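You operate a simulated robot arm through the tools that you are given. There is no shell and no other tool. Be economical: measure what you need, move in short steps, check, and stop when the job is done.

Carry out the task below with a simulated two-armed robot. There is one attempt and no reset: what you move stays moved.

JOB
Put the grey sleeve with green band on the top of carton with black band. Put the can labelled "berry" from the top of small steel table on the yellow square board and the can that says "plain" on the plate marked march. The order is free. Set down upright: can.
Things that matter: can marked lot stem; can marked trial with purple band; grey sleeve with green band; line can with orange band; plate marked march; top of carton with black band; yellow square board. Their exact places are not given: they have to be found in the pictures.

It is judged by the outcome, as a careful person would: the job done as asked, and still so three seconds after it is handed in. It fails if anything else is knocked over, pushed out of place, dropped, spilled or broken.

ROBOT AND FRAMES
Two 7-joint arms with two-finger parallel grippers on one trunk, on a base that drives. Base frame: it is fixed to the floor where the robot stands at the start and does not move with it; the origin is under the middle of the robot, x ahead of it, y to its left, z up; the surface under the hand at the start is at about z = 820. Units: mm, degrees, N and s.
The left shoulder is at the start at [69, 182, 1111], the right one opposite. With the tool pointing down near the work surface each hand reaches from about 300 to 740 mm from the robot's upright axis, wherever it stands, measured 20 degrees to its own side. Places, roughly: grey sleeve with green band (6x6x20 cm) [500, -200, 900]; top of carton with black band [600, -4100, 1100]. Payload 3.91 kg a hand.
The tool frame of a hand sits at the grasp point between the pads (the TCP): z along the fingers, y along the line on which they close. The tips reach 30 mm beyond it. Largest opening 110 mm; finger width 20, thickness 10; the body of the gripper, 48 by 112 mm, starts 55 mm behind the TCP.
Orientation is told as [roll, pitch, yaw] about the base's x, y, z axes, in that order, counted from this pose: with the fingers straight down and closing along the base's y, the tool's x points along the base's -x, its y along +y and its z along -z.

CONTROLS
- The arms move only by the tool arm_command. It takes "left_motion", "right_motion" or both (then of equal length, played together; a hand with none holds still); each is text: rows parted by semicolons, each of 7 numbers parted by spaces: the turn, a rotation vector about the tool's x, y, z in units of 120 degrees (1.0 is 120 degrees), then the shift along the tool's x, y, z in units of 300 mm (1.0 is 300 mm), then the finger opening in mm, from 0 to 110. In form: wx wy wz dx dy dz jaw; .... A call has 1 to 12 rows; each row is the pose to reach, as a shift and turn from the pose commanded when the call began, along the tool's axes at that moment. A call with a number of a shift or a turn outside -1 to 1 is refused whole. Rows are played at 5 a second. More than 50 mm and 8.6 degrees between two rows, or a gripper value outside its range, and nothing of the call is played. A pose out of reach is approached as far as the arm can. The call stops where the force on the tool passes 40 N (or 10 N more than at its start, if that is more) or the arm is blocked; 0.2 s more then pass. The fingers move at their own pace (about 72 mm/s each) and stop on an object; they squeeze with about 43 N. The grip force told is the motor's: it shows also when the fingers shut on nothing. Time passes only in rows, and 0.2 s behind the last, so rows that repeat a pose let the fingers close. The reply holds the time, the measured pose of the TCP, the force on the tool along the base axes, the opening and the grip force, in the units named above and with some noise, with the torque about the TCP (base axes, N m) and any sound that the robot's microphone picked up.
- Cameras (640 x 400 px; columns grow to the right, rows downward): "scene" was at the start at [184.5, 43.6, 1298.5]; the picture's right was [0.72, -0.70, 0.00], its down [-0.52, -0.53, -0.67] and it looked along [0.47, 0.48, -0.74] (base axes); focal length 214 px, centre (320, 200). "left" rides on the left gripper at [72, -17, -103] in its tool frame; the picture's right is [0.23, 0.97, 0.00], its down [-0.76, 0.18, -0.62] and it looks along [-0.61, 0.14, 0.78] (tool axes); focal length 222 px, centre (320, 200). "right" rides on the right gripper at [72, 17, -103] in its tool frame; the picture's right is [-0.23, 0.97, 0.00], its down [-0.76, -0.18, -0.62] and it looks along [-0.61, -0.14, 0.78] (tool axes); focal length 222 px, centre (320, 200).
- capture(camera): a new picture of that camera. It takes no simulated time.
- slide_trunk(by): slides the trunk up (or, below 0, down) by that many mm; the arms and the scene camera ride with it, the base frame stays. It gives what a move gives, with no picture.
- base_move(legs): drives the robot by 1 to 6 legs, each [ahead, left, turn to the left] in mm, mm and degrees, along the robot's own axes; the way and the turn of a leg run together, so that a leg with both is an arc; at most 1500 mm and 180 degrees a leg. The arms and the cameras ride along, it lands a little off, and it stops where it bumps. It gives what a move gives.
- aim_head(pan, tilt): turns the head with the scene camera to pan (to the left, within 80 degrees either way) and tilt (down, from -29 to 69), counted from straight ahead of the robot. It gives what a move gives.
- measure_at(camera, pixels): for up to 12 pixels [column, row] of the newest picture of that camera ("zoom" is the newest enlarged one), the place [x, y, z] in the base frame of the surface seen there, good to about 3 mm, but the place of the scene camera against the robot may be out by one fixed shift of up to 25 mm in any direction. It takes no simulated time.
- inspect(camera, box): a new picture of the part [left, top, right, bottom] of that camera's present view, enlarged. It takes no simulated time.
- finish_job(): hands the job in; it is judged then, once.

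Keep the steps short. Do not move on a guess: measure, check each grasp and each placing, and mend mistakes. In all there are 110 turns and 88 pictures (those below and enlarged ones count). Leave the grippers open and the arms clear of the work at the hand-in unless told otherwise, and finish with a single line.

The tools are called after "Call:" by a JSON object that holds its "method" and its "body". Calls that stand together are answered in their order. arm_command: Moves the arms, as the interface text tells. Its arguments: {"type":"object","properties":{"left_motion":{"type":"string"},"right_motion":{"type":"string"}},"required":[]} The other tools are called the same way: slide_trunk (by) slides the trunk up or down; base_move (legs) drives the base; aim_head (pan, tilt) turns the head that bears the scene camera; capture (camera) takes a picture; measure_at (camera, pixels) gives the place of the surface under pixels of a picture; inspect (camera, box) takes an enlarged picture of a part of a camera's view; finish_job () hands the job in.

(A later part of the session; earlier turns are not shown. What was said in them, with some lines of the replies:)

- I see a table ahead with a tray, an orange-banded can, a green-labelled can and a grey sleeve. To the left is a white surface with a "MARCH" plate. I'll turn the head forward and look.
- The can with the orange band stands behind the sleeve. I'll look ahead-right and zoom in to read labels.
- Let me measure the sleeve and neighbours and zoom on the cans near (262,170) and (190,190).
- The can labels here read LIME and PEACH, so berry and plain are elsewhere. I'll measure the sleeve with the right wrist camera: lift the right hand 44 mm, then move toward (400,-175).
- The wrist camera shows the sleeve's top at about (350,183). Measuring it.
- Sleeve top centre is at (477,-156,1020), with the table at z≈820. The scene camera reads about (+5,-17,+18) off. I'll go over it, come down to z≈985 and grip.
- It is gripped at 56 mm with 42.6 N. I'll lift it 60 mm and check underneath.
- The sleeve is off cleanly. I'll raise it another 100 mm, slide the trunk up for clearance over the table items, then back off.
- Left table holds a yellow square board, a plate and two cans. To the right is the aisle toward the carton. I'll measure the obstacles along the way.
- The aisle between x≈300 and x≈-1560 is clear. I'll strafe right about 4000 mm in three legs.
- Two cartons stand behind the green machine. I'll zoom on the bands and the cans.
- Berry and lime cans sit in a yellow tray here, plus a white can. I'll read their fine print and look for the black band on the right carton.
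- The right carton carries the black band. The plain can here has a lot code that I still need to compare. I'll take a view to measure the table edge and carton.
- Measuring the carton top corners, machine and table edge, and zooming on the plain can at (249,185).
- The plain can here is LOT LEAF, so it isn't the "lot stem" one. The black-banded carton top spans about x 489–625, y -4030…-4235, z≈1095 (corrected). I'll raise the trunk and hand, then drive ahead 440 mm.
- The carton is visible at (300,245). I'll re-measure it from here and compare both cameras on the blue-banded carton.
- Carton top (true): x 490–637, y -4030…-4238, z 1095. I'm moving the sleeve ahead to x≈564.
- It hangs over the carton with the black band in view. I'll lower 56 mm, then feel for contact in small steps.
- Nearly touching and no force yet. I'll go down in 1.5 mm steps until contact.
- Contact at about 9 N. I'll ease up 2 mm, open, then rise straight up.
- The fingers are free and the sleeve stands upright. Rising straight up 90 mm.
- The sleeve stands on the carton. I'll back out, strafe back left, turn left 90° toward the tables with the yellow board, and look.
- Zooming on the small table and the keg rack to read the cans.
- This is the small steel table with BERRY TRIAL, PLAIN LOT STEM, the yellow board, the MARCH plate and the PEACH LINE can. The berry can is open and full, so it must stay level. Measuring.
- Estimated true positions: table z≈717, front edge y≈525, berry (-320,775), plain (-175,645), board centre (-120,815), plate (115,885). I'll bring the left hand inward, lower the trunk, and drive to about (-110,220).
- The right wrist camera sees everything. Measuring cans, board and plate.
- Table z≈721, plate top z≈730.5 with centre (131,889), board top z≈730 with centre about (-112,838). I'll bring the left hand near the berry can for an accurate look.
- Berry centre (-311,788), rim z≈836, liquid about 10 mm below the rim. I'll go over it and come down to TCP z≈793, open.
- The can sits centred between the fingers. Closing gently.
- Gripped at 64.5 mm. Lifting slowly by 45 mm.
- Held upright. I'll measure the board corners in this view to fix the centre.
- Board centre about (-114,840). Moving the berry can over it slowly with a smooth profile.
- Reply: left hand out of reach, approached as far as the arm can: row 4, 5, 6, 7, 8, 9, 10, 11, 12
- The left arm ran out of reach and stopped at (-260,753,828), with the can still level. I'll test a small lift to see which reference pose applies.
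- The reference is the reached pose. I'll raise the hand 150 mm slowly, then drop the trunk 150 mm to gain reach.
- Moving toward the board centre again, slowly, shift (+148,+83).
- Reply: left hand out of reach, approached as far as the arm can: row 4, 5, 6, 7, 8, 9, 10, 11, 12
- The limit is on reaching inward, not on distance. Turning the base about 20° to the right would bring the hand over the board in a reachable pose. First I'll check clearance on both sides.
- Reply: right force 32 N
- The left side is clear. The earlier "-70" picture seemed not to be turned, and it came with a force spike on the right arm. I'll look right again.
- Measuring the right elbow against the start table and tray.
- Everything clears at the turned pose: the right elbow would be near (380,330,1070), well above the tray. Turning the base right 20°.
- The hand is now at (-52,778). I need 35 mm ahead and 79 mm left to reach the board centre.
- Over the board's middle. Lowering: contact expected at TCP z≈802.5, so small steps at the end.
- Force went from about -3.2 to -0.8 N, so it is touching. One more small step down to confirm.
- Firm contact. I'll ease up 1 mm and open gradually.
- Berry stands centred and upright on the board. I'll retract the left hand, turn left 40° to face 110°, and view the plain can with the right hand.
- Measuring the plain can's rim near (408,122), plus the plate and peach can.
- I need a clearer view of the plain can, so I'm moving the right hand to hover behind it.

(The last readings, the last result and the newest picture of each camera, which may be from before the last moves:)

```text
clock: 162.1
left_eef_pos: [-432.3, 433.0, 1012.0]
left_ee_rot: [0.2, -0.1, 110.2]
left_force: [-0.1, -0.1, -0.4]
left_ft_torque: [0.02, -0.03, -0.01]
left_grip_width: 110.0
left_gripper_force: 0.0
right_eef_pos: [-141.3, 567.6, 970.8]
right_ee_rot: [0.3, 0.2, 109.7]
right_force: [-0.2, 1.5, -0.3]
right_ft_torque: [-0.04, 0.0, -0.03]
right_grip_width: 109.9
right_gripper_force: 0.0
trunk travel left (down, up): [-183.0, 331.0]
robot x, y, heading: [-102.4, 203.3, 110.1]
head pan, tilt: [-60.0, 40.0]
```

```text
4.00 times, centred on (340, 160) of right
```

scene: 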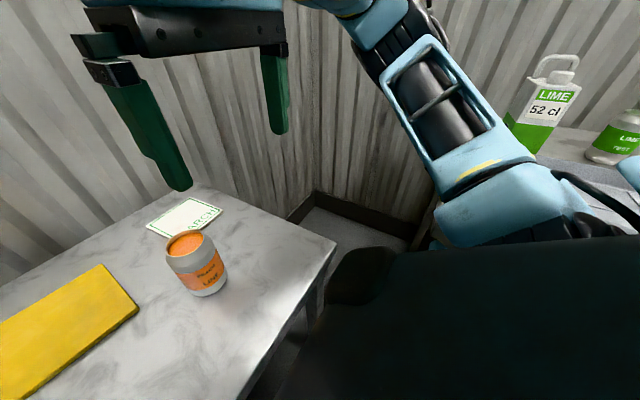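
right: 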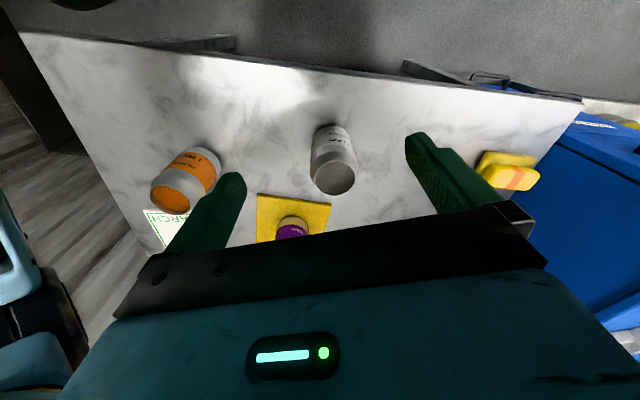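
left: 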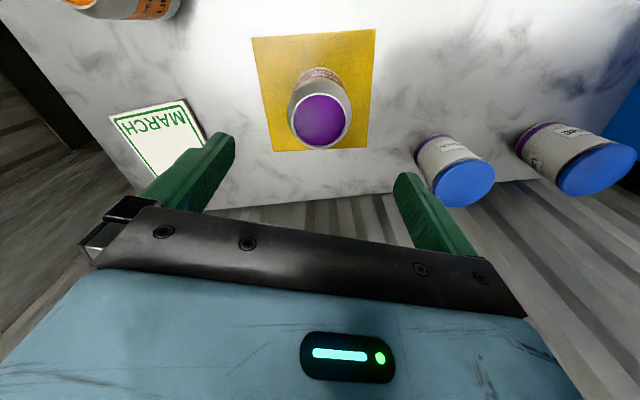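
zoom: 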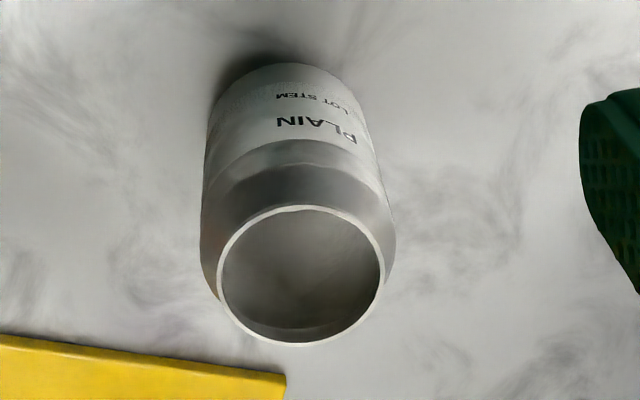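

Plain can centre (-167,648), rim z≈836. Going over and down to TCP z≈793.

Call:
{"method": "arm_command", "body": {"right_motion": "0 0 0 -0.14 -0.005 0 110; 0 0 0 -0.28 -0.009 0 110; 0 0 0 -0.28 -0.009 0.15 110; 0 0 0 -0.28 -0.009 0.3 110; 0 0 0 -0.28 -0.009 0.43 110; 0 0 0 -0.28 -0.009 0.54 110; 0 0 0 -0.28 -0.009 0.593 110; 0 0 0 -0.28 -0.009 0.593 110"}}

Call:
{"method": "capture", "body": {"camera": "right"}}

```text
clock: 163.9
left_eef_pos: [-434.0, 432.0, 1012.5]
left_ee_rot: [-0.1, -0.3, 110.2]
left_force: [0.4, -0.6, 0.1]
left_ft_torque: [0.03, 0.0, 0.04]
left_grip_width: 110.1
left_gripper_force: 0.0
right_eef_pos: [-167.9, 643.1, 798.3]
right_ee_rot: [0.0, -0.8, 110.1]
right_force: [-0.4, 0.5, -0.4]
right_ft_torque: [0.02, 0.02, 0.03]
right_grip_width: 110.0
right_gripper_force: 0.1
trunk travel left (down, up): [-183.0, 331.0]
robot x, y, heading: [-106.4, 206.9, 110.4]
head pan, tilt: [-60.0, 40.0]
```

```text
29 pictures are left
```

right: 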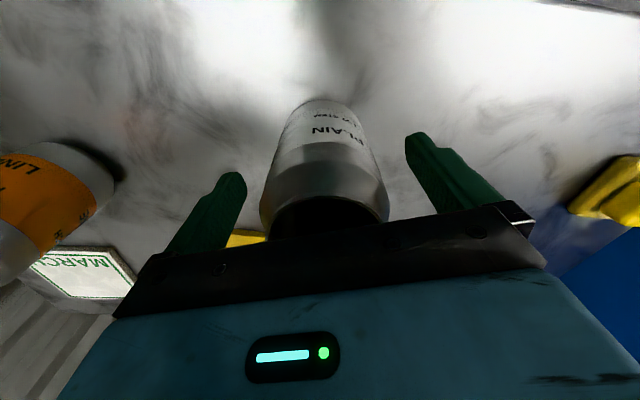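

It is 5 mm short in height and tilted 0.8°, probably still settling. Trimming and rechecking.

Call:
{"method": "arm_command", "body": {"right_motion": "0 0 0 -0.015 0 0.012 110; 0 0 0 -0.015 0 0.012 110; 0 0 0 -0.015 0 0.012 110"}}

```text
clock: 164.7
left_eef_pos: [-432.6, 431.0, 1013.1]
left_ee_rot: [-0.1, -0.3, 110.3]
left_force: [-0.3, -0.1, -0.8]
left_ft_torque: [0.05, -0.01, 0.0]
left_grip_width: 109.7
left_gripper_force: 0.1
right_eef_pos: [-168.2, 649.5, 796.3]
right_ee_rot: [-0.1, -1.1, 110.2]
right_force: [0.3, 0.4, 0.6]
right_ft_torque: [0.03, 0.03, 0.02]
right_grip_width: 110.0
right_gripper_force: 0.1
trunk travel left (down, up): [-183.0, 331.0]
robot x, y, heading: [-103.4, 203.6, 110.1]
head pan, tilt: [-60.0, 40.0]
```

Good enough: (-168,649,796), tilt 1.1°. Closing gently.

Call:
{"method": "arm_command", "body": {"right_motion": "0 0 0 0 0 0 90; 0 0 0 0 0 0 80; 0 0 0 0 0 0 74; 0 0 0 0 0 0 70; 0 0 0 0 0 0 66; 0 0 0 0 0 0 60; 0 0 0 0 0 0 55; 0 0 0 0 0 0 55"}}

Call:
{"method": "arm_command", "body": {"right_motion": "0 0 0 0 0 -0.01 55; 0 0 0 0 0 -0.04 55; 0 0 0 0 0 -0.09 55; 0 0 0 0 0 -0.15 55; 0 0 0 0 0 -0.22 55; 0 0 0 0 0 -0.29 55; 0 0 0 0 0 -0.35 55; 0 0 0 0 0 -0.39 55; 0 0 0 0 0 -0.4 55"}}

Call:
{"method": "capture", "body": {"camera": "right"}}

```text
clock: 166.5
left_eef_pos: [-432.7, 429.5, 1013.2]
left_ee_rot: [0.0, -0.3, 110.2]
left_force: [0.3, 0.6, 0.9]
left_ft_torque: [-0.01, -0.02, -0.02]
left_grip_width: 110.0
left_gripper_force: 0.1
right_eef_pos: [-168.7, 648.8, 795.7]
right_ee_rot: [0.1, -1.2, 110.2]
right_force: [-1.2, 0.6, 4.7]
right_ft_torque: [0.07, 0.12, -0.02]
right_grip_width: 64.1
right_gripper_force: 42.6
trunk travel left (down, up): [-183.0, 331.0]
robot x, y, heading: [-102.9, 204.3, 110.3]
head pan, tilt: [-60.0, 40.0]
```

```text
clock: 168.5
left_eef_pos: [-433.6, 434.1, 1011.6]
left_ee_rot: [0.0, -0.1, 110.2]
left_force: [0.2, 0.1, -0.5]
left_ft_torque: [-0.01, -0.01, 0.02]
left_grip_width: 110.1
left_gripper_force: 0.0
right_eef_pos: [-168.7, 649.8, 910.0]
right_ee_rot: [0.0, 0.0, 110.2]
right_force: [0.2, -0.4, 0.1]
right_ft_torque: [-0.03, 0.03, -0.03]
right_grip_width: 63.9
right_gripper_force: 42.8
trunk travel left (down, up): [-183.0, 331.0]
robot x, y, heading: [-106.2, 204.0, 110.1]
head pan, tilt: [-60.0, 40.0]
```

```text
28 pictures are left
```

right: 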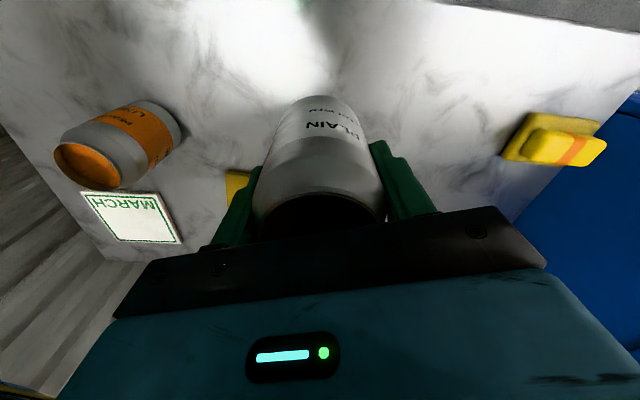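

Held level. I'll raise it 60 mm more to clear the peach can, then turn the base right 15° and shift right 60 mm.

Call:
{"method": "arm_command", "body": {"right_motion": "0 0 0 0 0 -0.04 55; 0 0 0 0 0 -0.1 55; 0 0 0 0 0 -0.16 55; 0 0 0 0 0 -0.2 55"}}

Call:
{"method": "base_move", "body": {"legs": [[0, 0, -15], [0, -60, 0]]}}

Call:
{"method": "capture", "body": {"camera": "right"}}

```text
clock: 169.5
left_eef_pos: [-432.3, 435.0, 1012.3]
left_ee_rot: [0.0, -0.1, 110.3]
left_force: [0.6, -0.3, -0.2]
left_ft_torque: [-0.01, 0.0, 0.01]
left_grip_width: 110.0
left_gripper_force: 0.1
right_eef_pos: [-167.7, 650.1, 969.2]
right_ee_rot: [-0.1, -0.1, 110.2]
right_force: [0.6, -0.4, -0.1]
right_ft_torque: [-0.01, 0.04, -0.01]
right_grip_width: 64.2
right_gripper_force: 43.4
trunk travel left (down, up): [-183.0, 331.0]
robot x, y, heading: [-103.2, 202.9, 109.9]
head pan, tilt: [-60.0, 40.0]
```

```text
clock: 171.6
left_eef_pos: [-303.4, 517.2, 1011.9]
left_ee_rot: [0.1, -0.1, 95.3]
left_force: [-0.1, -0.8, -0.4]
left_ft_torque: [0.02, 0.0, 0.0]
left_grip_width: 109.6
left_gripper_force: 0.1
right_eef_pos: [8.2, 657.0, 969.2]
right_ee_rot: [-0.1, 0.0, 95.3]
right_force: [0.9, 0.6, -0.5]
right_ft_torque: [-0.02, 0.0, 0.03]
right_grip_width: 63.9
right_gripper_force: 43.5
trunk travel left (down, up): [-183.0, 331.0]
robot x, y, heading: [-45.0, 211.0, 95.1]
head pan, tilt: [-60.0, 40.0]
```

```text
27 pictures are left
```

right: 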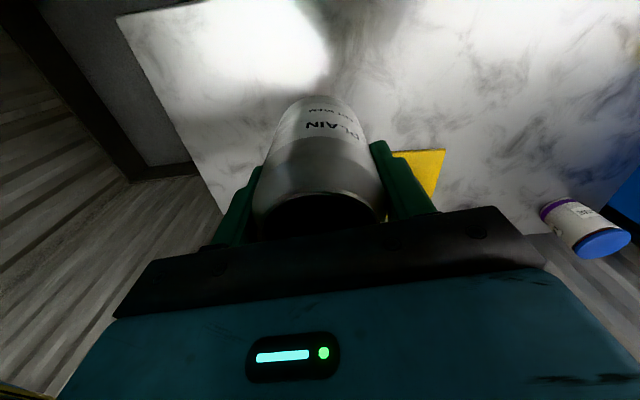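

Bottom is at z≈894, above the peach can's 836. Moving to the plate centre (131,889): 220 mm ahead, 144 mm right.

Call:
{"method": "arm_command", "body": {"right_motion": "0 0 0 -0.02 -0.013 0 55; 0 0 0 -0.08 -0.052 0 55; 0 0 0 -0.16 -0.105 0 55; 0 0 0 -0.25 -0.164 0 55; 0 0 0 -0.34 -0.223 0 55; 0 0 0 -0.43 -0.282 0 55; 0 0 0 -0.52 -0.341 0 55; 0 0 0 -0.6 -0.393 0 55; 0 0 0 -0.67 -0.439 0 55; 0 0 0 -0.71 -0.466 0 55; 0 0 0 -0.732 -0.48 0 55; 0 0 0 -0.732 -0.48 0 55"}}

Call:
{"method": "capture", "body": {"camera": "right"}}

```text
clock: 174.2
left_eef_pos: [-303.5, 517.9, 1011.5]
left_ee_rot: [0.0, -0.1, 95.4]
left_force: [0.4, -0.2, -0.2]
left_ft_torque: [-0.03, -0.02, 0.03]
left_grip_width: 109.7
left_gripper_force: 0.1
right_eef_pos: [131.2, 889.5, 969.8]
right_ee_rot: [0.0, -0.1, 95.3]
right_force: [-0.7, 0.1, -0.4]
right_ft_torque: [-0.01, -0.02, 0.02]
right_grip_width: 64.0
right_gripper_force: 43.0
trunk travel left (down, up): [-183.0, 331.0]
robot x, y, heading: [-45.7, 209.6, 95.2]
head pan, tilt: [-60.0, 40.0]
```

```text
26 pictures are left
```

right: 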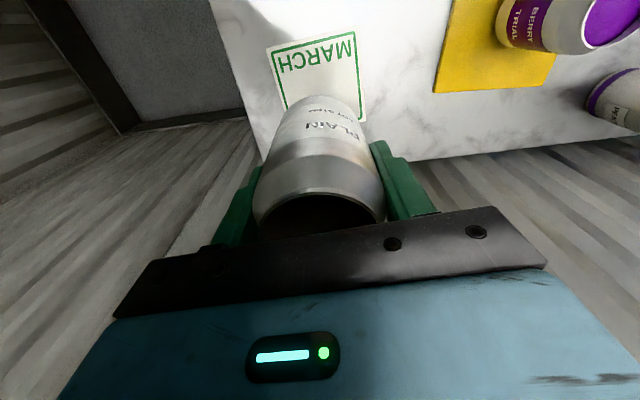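

In place. I'll check the plate corners from here.

Call:
{"method": "measure_at", "body": {"camera": "right", "pixels": [[271, 51], [351, 36], [361, 115], [286, 108]]}}

```text
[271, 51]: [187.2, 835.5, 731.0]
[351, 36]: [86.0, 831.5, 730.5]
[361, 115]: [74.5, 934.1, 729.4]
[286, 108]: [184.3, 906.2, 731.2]
```

Plate centre is (131,885). Lowering to just above contact (TCP z≈808).

Call:
{"method": "arm_command", "body": {"right_motion": "0 0 0 0.013 0 0.04 55; 0 0 0 0.013 0 0.1 55; 0 0 0 0.013 0 0.17 55; 0 0 0 0.013 0 0.25 55; 0 0 0 0.013 0 0.33 55; 0 0 0 0.013 0 0.4 55; 0 0 0 0.013 0 0.46 55; 0 0 0 0.013 0 0.5 55; 0 0 0 0.013 0 0.525 55; 0 0 0 0.013 0 0.535 55; 0 0 0 0.013 0 0.535 55"}}

```text
clock: 176.6
left_eef_pos: [-303.2, 517.6, 1010.6]
left_ee_rot: [0.0, 0.0, 95.2]
left_force: [-0.3, -0.2, -0.1]
left_ft_torque: [0.03, 0.01, 0.0]
left_grip_width: 109.9
left_gripper_force: 0.1
right_eef_pos: [131.9, 885.5, 808.4]
right_ee_rot: [0.0, 0.0, 95.3]
right_force: [0.5, 0.4, -0.4]
right_ft_torque: [0.02, 0.02, 0.01]
right_grip_width: 64.1
right_gripper_force: 43.4
trunk travel left (down, up): [-183.0, 331.0]
robot x, y, heading: [-42.3, 205.9, 95.4]
head pan, tilt: [-60.0, 40.0]
```

Reached. Small steps down to contact.

Call:
{"method": "arm_command", "body": {"right_motion": "0 0 0 0 0 0.004 55; 0 0 0 0 0 0.008 55; 0 0 0 0 0 0.011 55"}}

Call:
{"method": "capture", "body": {"camera": "right"}}

```text
clock: 177.4
left_eef_pos: [-303.2, 516.9, 1012.8]
left_ee_rot: [0.0, -0.1, 95.3]
left_force: [-0.3, 0.2, -1.1]
left_ft_torque: [-0.01, -0.01, 0.03]
left_grip_width: 109.9
left_gripper_force: 0.0
right_eef_pos: [130.9, 885.0, 807.1]
right_ee_rot: [0.0, -0.2, 95.3]
right_force: [1.0, 0.1, 6.9]
right_ft_torque: [0.13, -0.03, -0.01]
right_grip_width: 63.7
right_gripper_force: 43.2
trunk travel left (down, up): [-183.0, 331.0]
robot x, y, heading: [-45.0, 206.0, 95.3]
head pan, tilt: [-60.0, 40.0]
```

```text
25 pictures are left
```

right: 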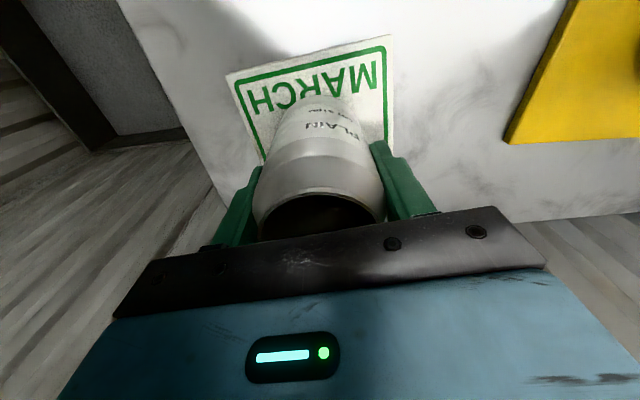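

Contact at about 7 N, with the can on the MARCH plate. I'll ease up 1 mm, open gradually, then rise straight up 160 mm.

Call:
{"method": "arm_command", "body": {"right_motion": "0 0 0 0 0 -0.003 55; 0 0 0 0 0 -0.003 66; 0 0 0 0 0 -0.003 70; 0 0 0 0 0 -0.003 80; 0 0 0 0 0 -0.003 95; 0 0 0 0 0 -0.003 110; 0 0 0 0 0 -0.003 110"}}

Call:
{"method": "arm_command", "body": {"right_motion": "0 0 0 0 0 -0.08 110; 0 0 0 0 0 -0.2 110; 0 0 0 0 0 -0.33 110; 0 0 0 0 0 -0.46 110; 0 0 0 0 0 -0.53 110"}}

Call:
{"method": "arm_command", "body": {"right_motion": "0 0 0 0.15 0 0 110; 0 0 0 0.3 0 0 110; 0 0 0 0.45 0 0 110; 0 0 0 0.6 0 0 110; 0 0 0 0.75 0 0 110; 0 0 0 0.9 0 0 110"}}

Call:
{"method": "aim_head", "body": {"pan": -10, "tilt": 45}}

Call:
{"method": "capture", "body": {"camera": "scene"}}

```text
clock: 179.0
left_eef_pos: [-303.7, 518.5, 1011.9]
left_ee_rot: [0.0, -0.1, 95.3]
left_force: [-0.8, 0.3, 0.1]
left_ft_torque: [-0.02, 0.0, 0.0]
left_grip_width: 110.4
left_gripper_force: 0.1
right_eef_pos: [132.3, 885.0, 806.1]
right_ee_rot: [-0.1, 0.0, 95.3]
right_force: [0.6, 0.3, 0.2]
right_ft_torque: [0.0, -0.04, 0.01]
right_grip_width: 110.0
right_gripper_force: 0.0
trunk travel left (down, up): [-183.0, 331.0]
robot x, y, heading: [-43.6, 206.3, 95.1]
head pan, tilt: [-60.0, 40.0]
```

```text
clock: 180.2
left_eef_pos: [-302.7, 515.9, 1012.3]
left_ee_rot: [0.0, -0.1, 95.4]
left_force: [-1.0, -0.2, 0.4]
left_ft_torque: [0.04, -0.01, 0.02]
left_grip_width: 109.9
left_gripper_force: 0.1
right_eef_pos: [133.0, 883.1, 966.4]
right_ee_rot: [0.0, -0.1, 95.3]
right_force: [0.5, 0.4, 0.0]
right_ft_torque: [-0.01, 0.0, -0.02]
right_grip_width: 109.8
right_gripper_force: 0.1
trunk travel left (down, up): [-183.0, 331.0]
robot x, y, heading: [-40.7, 209.5, 95.0]
head pan, tilt: [-60.0, 40.0]
```

```text
clock: 181.6
left_eef_pos: [-302.3, 516.5, 1012.9]
left_ee_rot: [0.1, -0.1, 95.3]
left_force: [0.4, -0.4, -0.1]
left_ft_torque: [-0.03, -0.01, -0.02]
left_grip_width: 109.8
left_gripper_force: 0.0
right_eef_pos: [156.6, 615.5, 964.9]
right_ee_rot: [-0.1, -0.1, 95.2]
right_force: [-0.2, -0.5, 0.4]
right_ft_torque: [0.0, 0.01, -0.02]
right_grip_width: 109.9
right_gripper_force: 0.0
trunk travel left (down, up): [-183.0, 331.0]
robot x, y, heading: [-44.9, 208.7, 95.1]
head pan, tilt: [-60.0, 40.0]
```

```text
clock: 182.7
left_eef_pos: [-302.3, 517.7, 1011.9]
left_ee_rot: [0.1, -0.1, 95.2]
left_force: [0.5, -0.2, -0.3]
left_ft_torque: [-0.02, 0.01, 0.02]
left_grip_width: 110.0
left_gripper_force: 0.0
right_eef_pos: [155.5, 616.5, 965.8]
right_ee_rot: [0.0, 0.0, 95.3]
right_force: [-0.2, 0.5, 1.0]
right_ft_torque: [-0.02, 0.0, 0.0]
right_grip_width: 110.2
right_gripper_force: 0.1
trunk travel left (down, up): [-183.0, 331.0]
robot x, y, heading: [-47.9, 210.6, 95.4]
head pan, tilt: [-10.0, 45.0]
```

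```text
24 pictures are left
```

scene: 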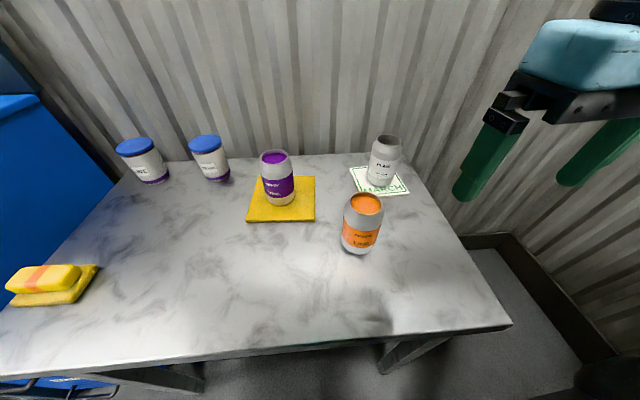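

Both cans stand upright in the right places and the peach can hasn't moved. I'll back off and check the first table, in case the earlier right-arm force spike disturbed anything.

Call:
{"method": "base_move", "body": {"legs": [[-350, 0, 0]]}}

Call:
{"method": "aim_head", "body": {"pan": -75, "tilt": 30}}

Call:
{"method": "capture", "body": {"camera": "scene"}}

Call:
{"method": "aim_head", "body": {"pan": 0, "tilt": 40}}

Call:
{"method": "capture", "body": {"camera": "scene"}}

```text
clock: 185.0
left_eef_pos: [-271.0, 170.2, 1011.9]
left_ee_rot: [0.1, -0.1, 95.1]
left_force: [-1.0, -0.5, -0.3]
left_ft_torque: [0.03, 0.02, 0.02]
left_grip_width: 110.1
left_gripper_force: 0.0
right_eef_pos: [188.4, 268.7, 965.2]
right_ee_rot: [0.0, -0.1, 95.2]
right_force: [-0.4, 0.6, 0.7]
right_ft_torque: [-0.01, 0.01, 0.01]
right_grip_width: 109.9
right_gripper_force: 0.0
trunk travel left (down, up): [-183.0, 331.0]
robot x, y, heading: [-13.3, -135.5, 95.2]
head pan, tilt: [-10.0, 45.0]
```

```text
clock: 186.4
left_eef_pos: [-270.0, 171.6, 1011.7]
left_ee_rot: [0.0, -0.1, 95.1]
left_force: [0.6, -0.4, -0.3]
left_ft_torque: [0.01, 0.01, 0.02]
left_grip_width: 110.1
left_gripper_force: 0.0
right_eef_pos: [189.2, 270.0, 966.8]
right_ee_rot: [-0.1, 0.0, 95.1]
right_force: [-0.1, 0.0, 1.0]
right_ft_torque: [-0.04, 0.01, -0.01]
right_grip_width: 110.2
right_gripper_force: 0.1
trunk travel left (down, up): [-183.0, 331.0]
robot x, y, heading: [-10.4, -138.7, 95.1]
head pan, tilt: [-75.0, 30.0]
```

```text
23 pictures are left
```

scene: 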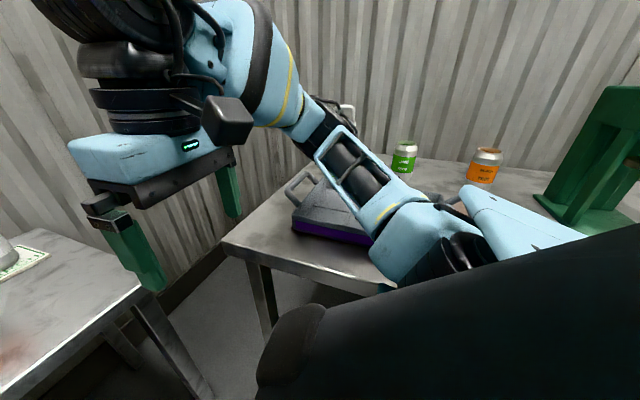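

```text
clock: 187.8
left_eef_pos: [-271.4, 170.9, 1012.4]
left_ee_rot: [0.0, -0.1, 95.2]
left_force: [0.2, 0.3, 0.0]
left_ft_torque: [0.02, 0.01, -0.02]
left_grip_width: 110.0
left_gripper_force: 0.0
right_eef_pos: [187.9, 269.3, 965.1]
right_ee_rot: [0.0, 0.0, 95.1]
right_force: [0.3, 0.2, -0.1]
right_ft_torque: [-0.02, 0.01, 0.01]
right_grip_width: 110.0
right_gripper_force: 0.0
trunk travel left (down, up): [-183.0, 331.0]
robot x, y, heading: [-13.3, -138.8, 95.2]
head pan, tilt: [0.0, 40.0]
```

```text
22 pictures are left
```

scene: 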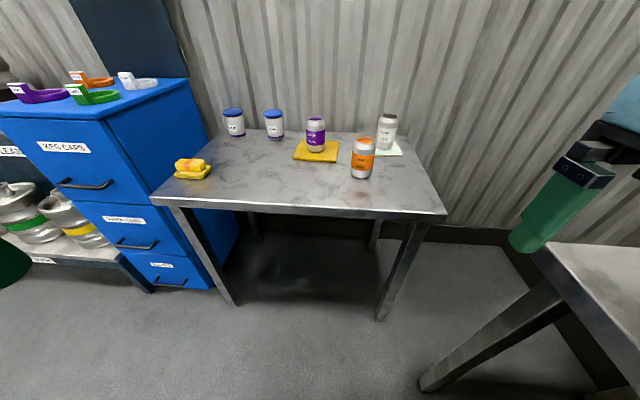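

Everything on the first table is in place. I'll strafe left 300 mm so the arms are clear of the tables and look once more.

Call:
{"method": "base_move", "body": {"legs": [[0, 300, 0]]}}

Call:
{"method": "aim_head", "body": {"pan": -60, "tilt": 35}}

Call:
{"method": "capture", "body": {"camera": "scene"}}

```text
clock: 191.0
left_eef_pos: [-569.8, 145.7, 1012.1]
left_ee_rot: [0.0, -0.1, 95.1]
left_force: [-0.5, 0.0, 0.0]
left_ft_torque: [-0.02, 0.01, 0.01]
left_grip_width: 110.0
left_gripper_force: 0.1
right_eef_pos: [-109.1, 242.6, 966.0]
right_ee_rot: [0.0, 0.1, 95.1]
right_force: [1.2, 0.0, -0.7]
right_ft_torque: [-0.01, 0.0, -0.01]
right_grip_width: 109.9
right_gripper_force: 0.0
trunk travel left (down, up): [-183.0, 331.0]
robot x, y, heading: [-306.2, -161.9, 95.2]
head pan, tilt: [0.0, 40.0]
```

```text
clock: 192.3
left_eef_pos: [-567.4, 145.4, 1012.7]
left_ee_rot: [0.0, -0.1, 95.0]
left_force: [-0.7, 0.0, -0.3]
left_ft_torque: [0.0, -0.02, 0.0]
left_grip_width: 110.0
left_gripper_force: 0.1
right_eef_pos: [-109.0, 242.1, 965.6]
right_ee_rot: [0.0, 0.0, 95.1]
right_force: [-1.1, -0.4, -0.4]
right_ft_torque: [0.01, -0.02, -0.03]
right_grip_width: 109.8
right_gripper_force: 0.2
trunk travel left (down, up): [-183.0, 331.0]
robot x, y, heading: [-311.6, -160.2, 95.1]
head pan, tilt: [-60.0, 35.0]
```

```text
21 pictures are left
```

scene: 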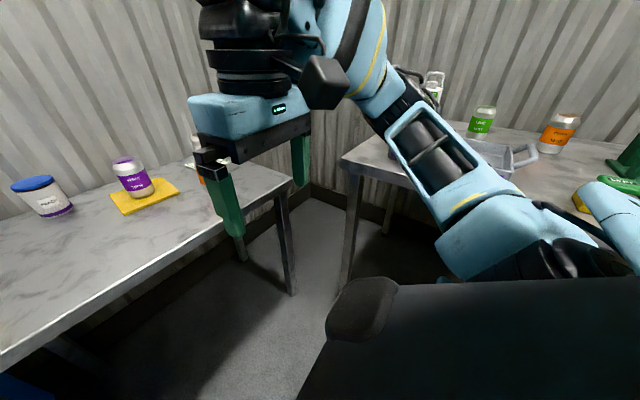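

All is in order: grippers open, arms clear. Handing in.

Call:
{"method": "finish_job", "body": {}}

```text
The job is handed in.
```

The job is handed in: the sleeve stands on the black-banded carton, the berry can (TRIAL) is upright on the yellow board, and the plain can (LOT STEM) is upright on the MARCH plate.
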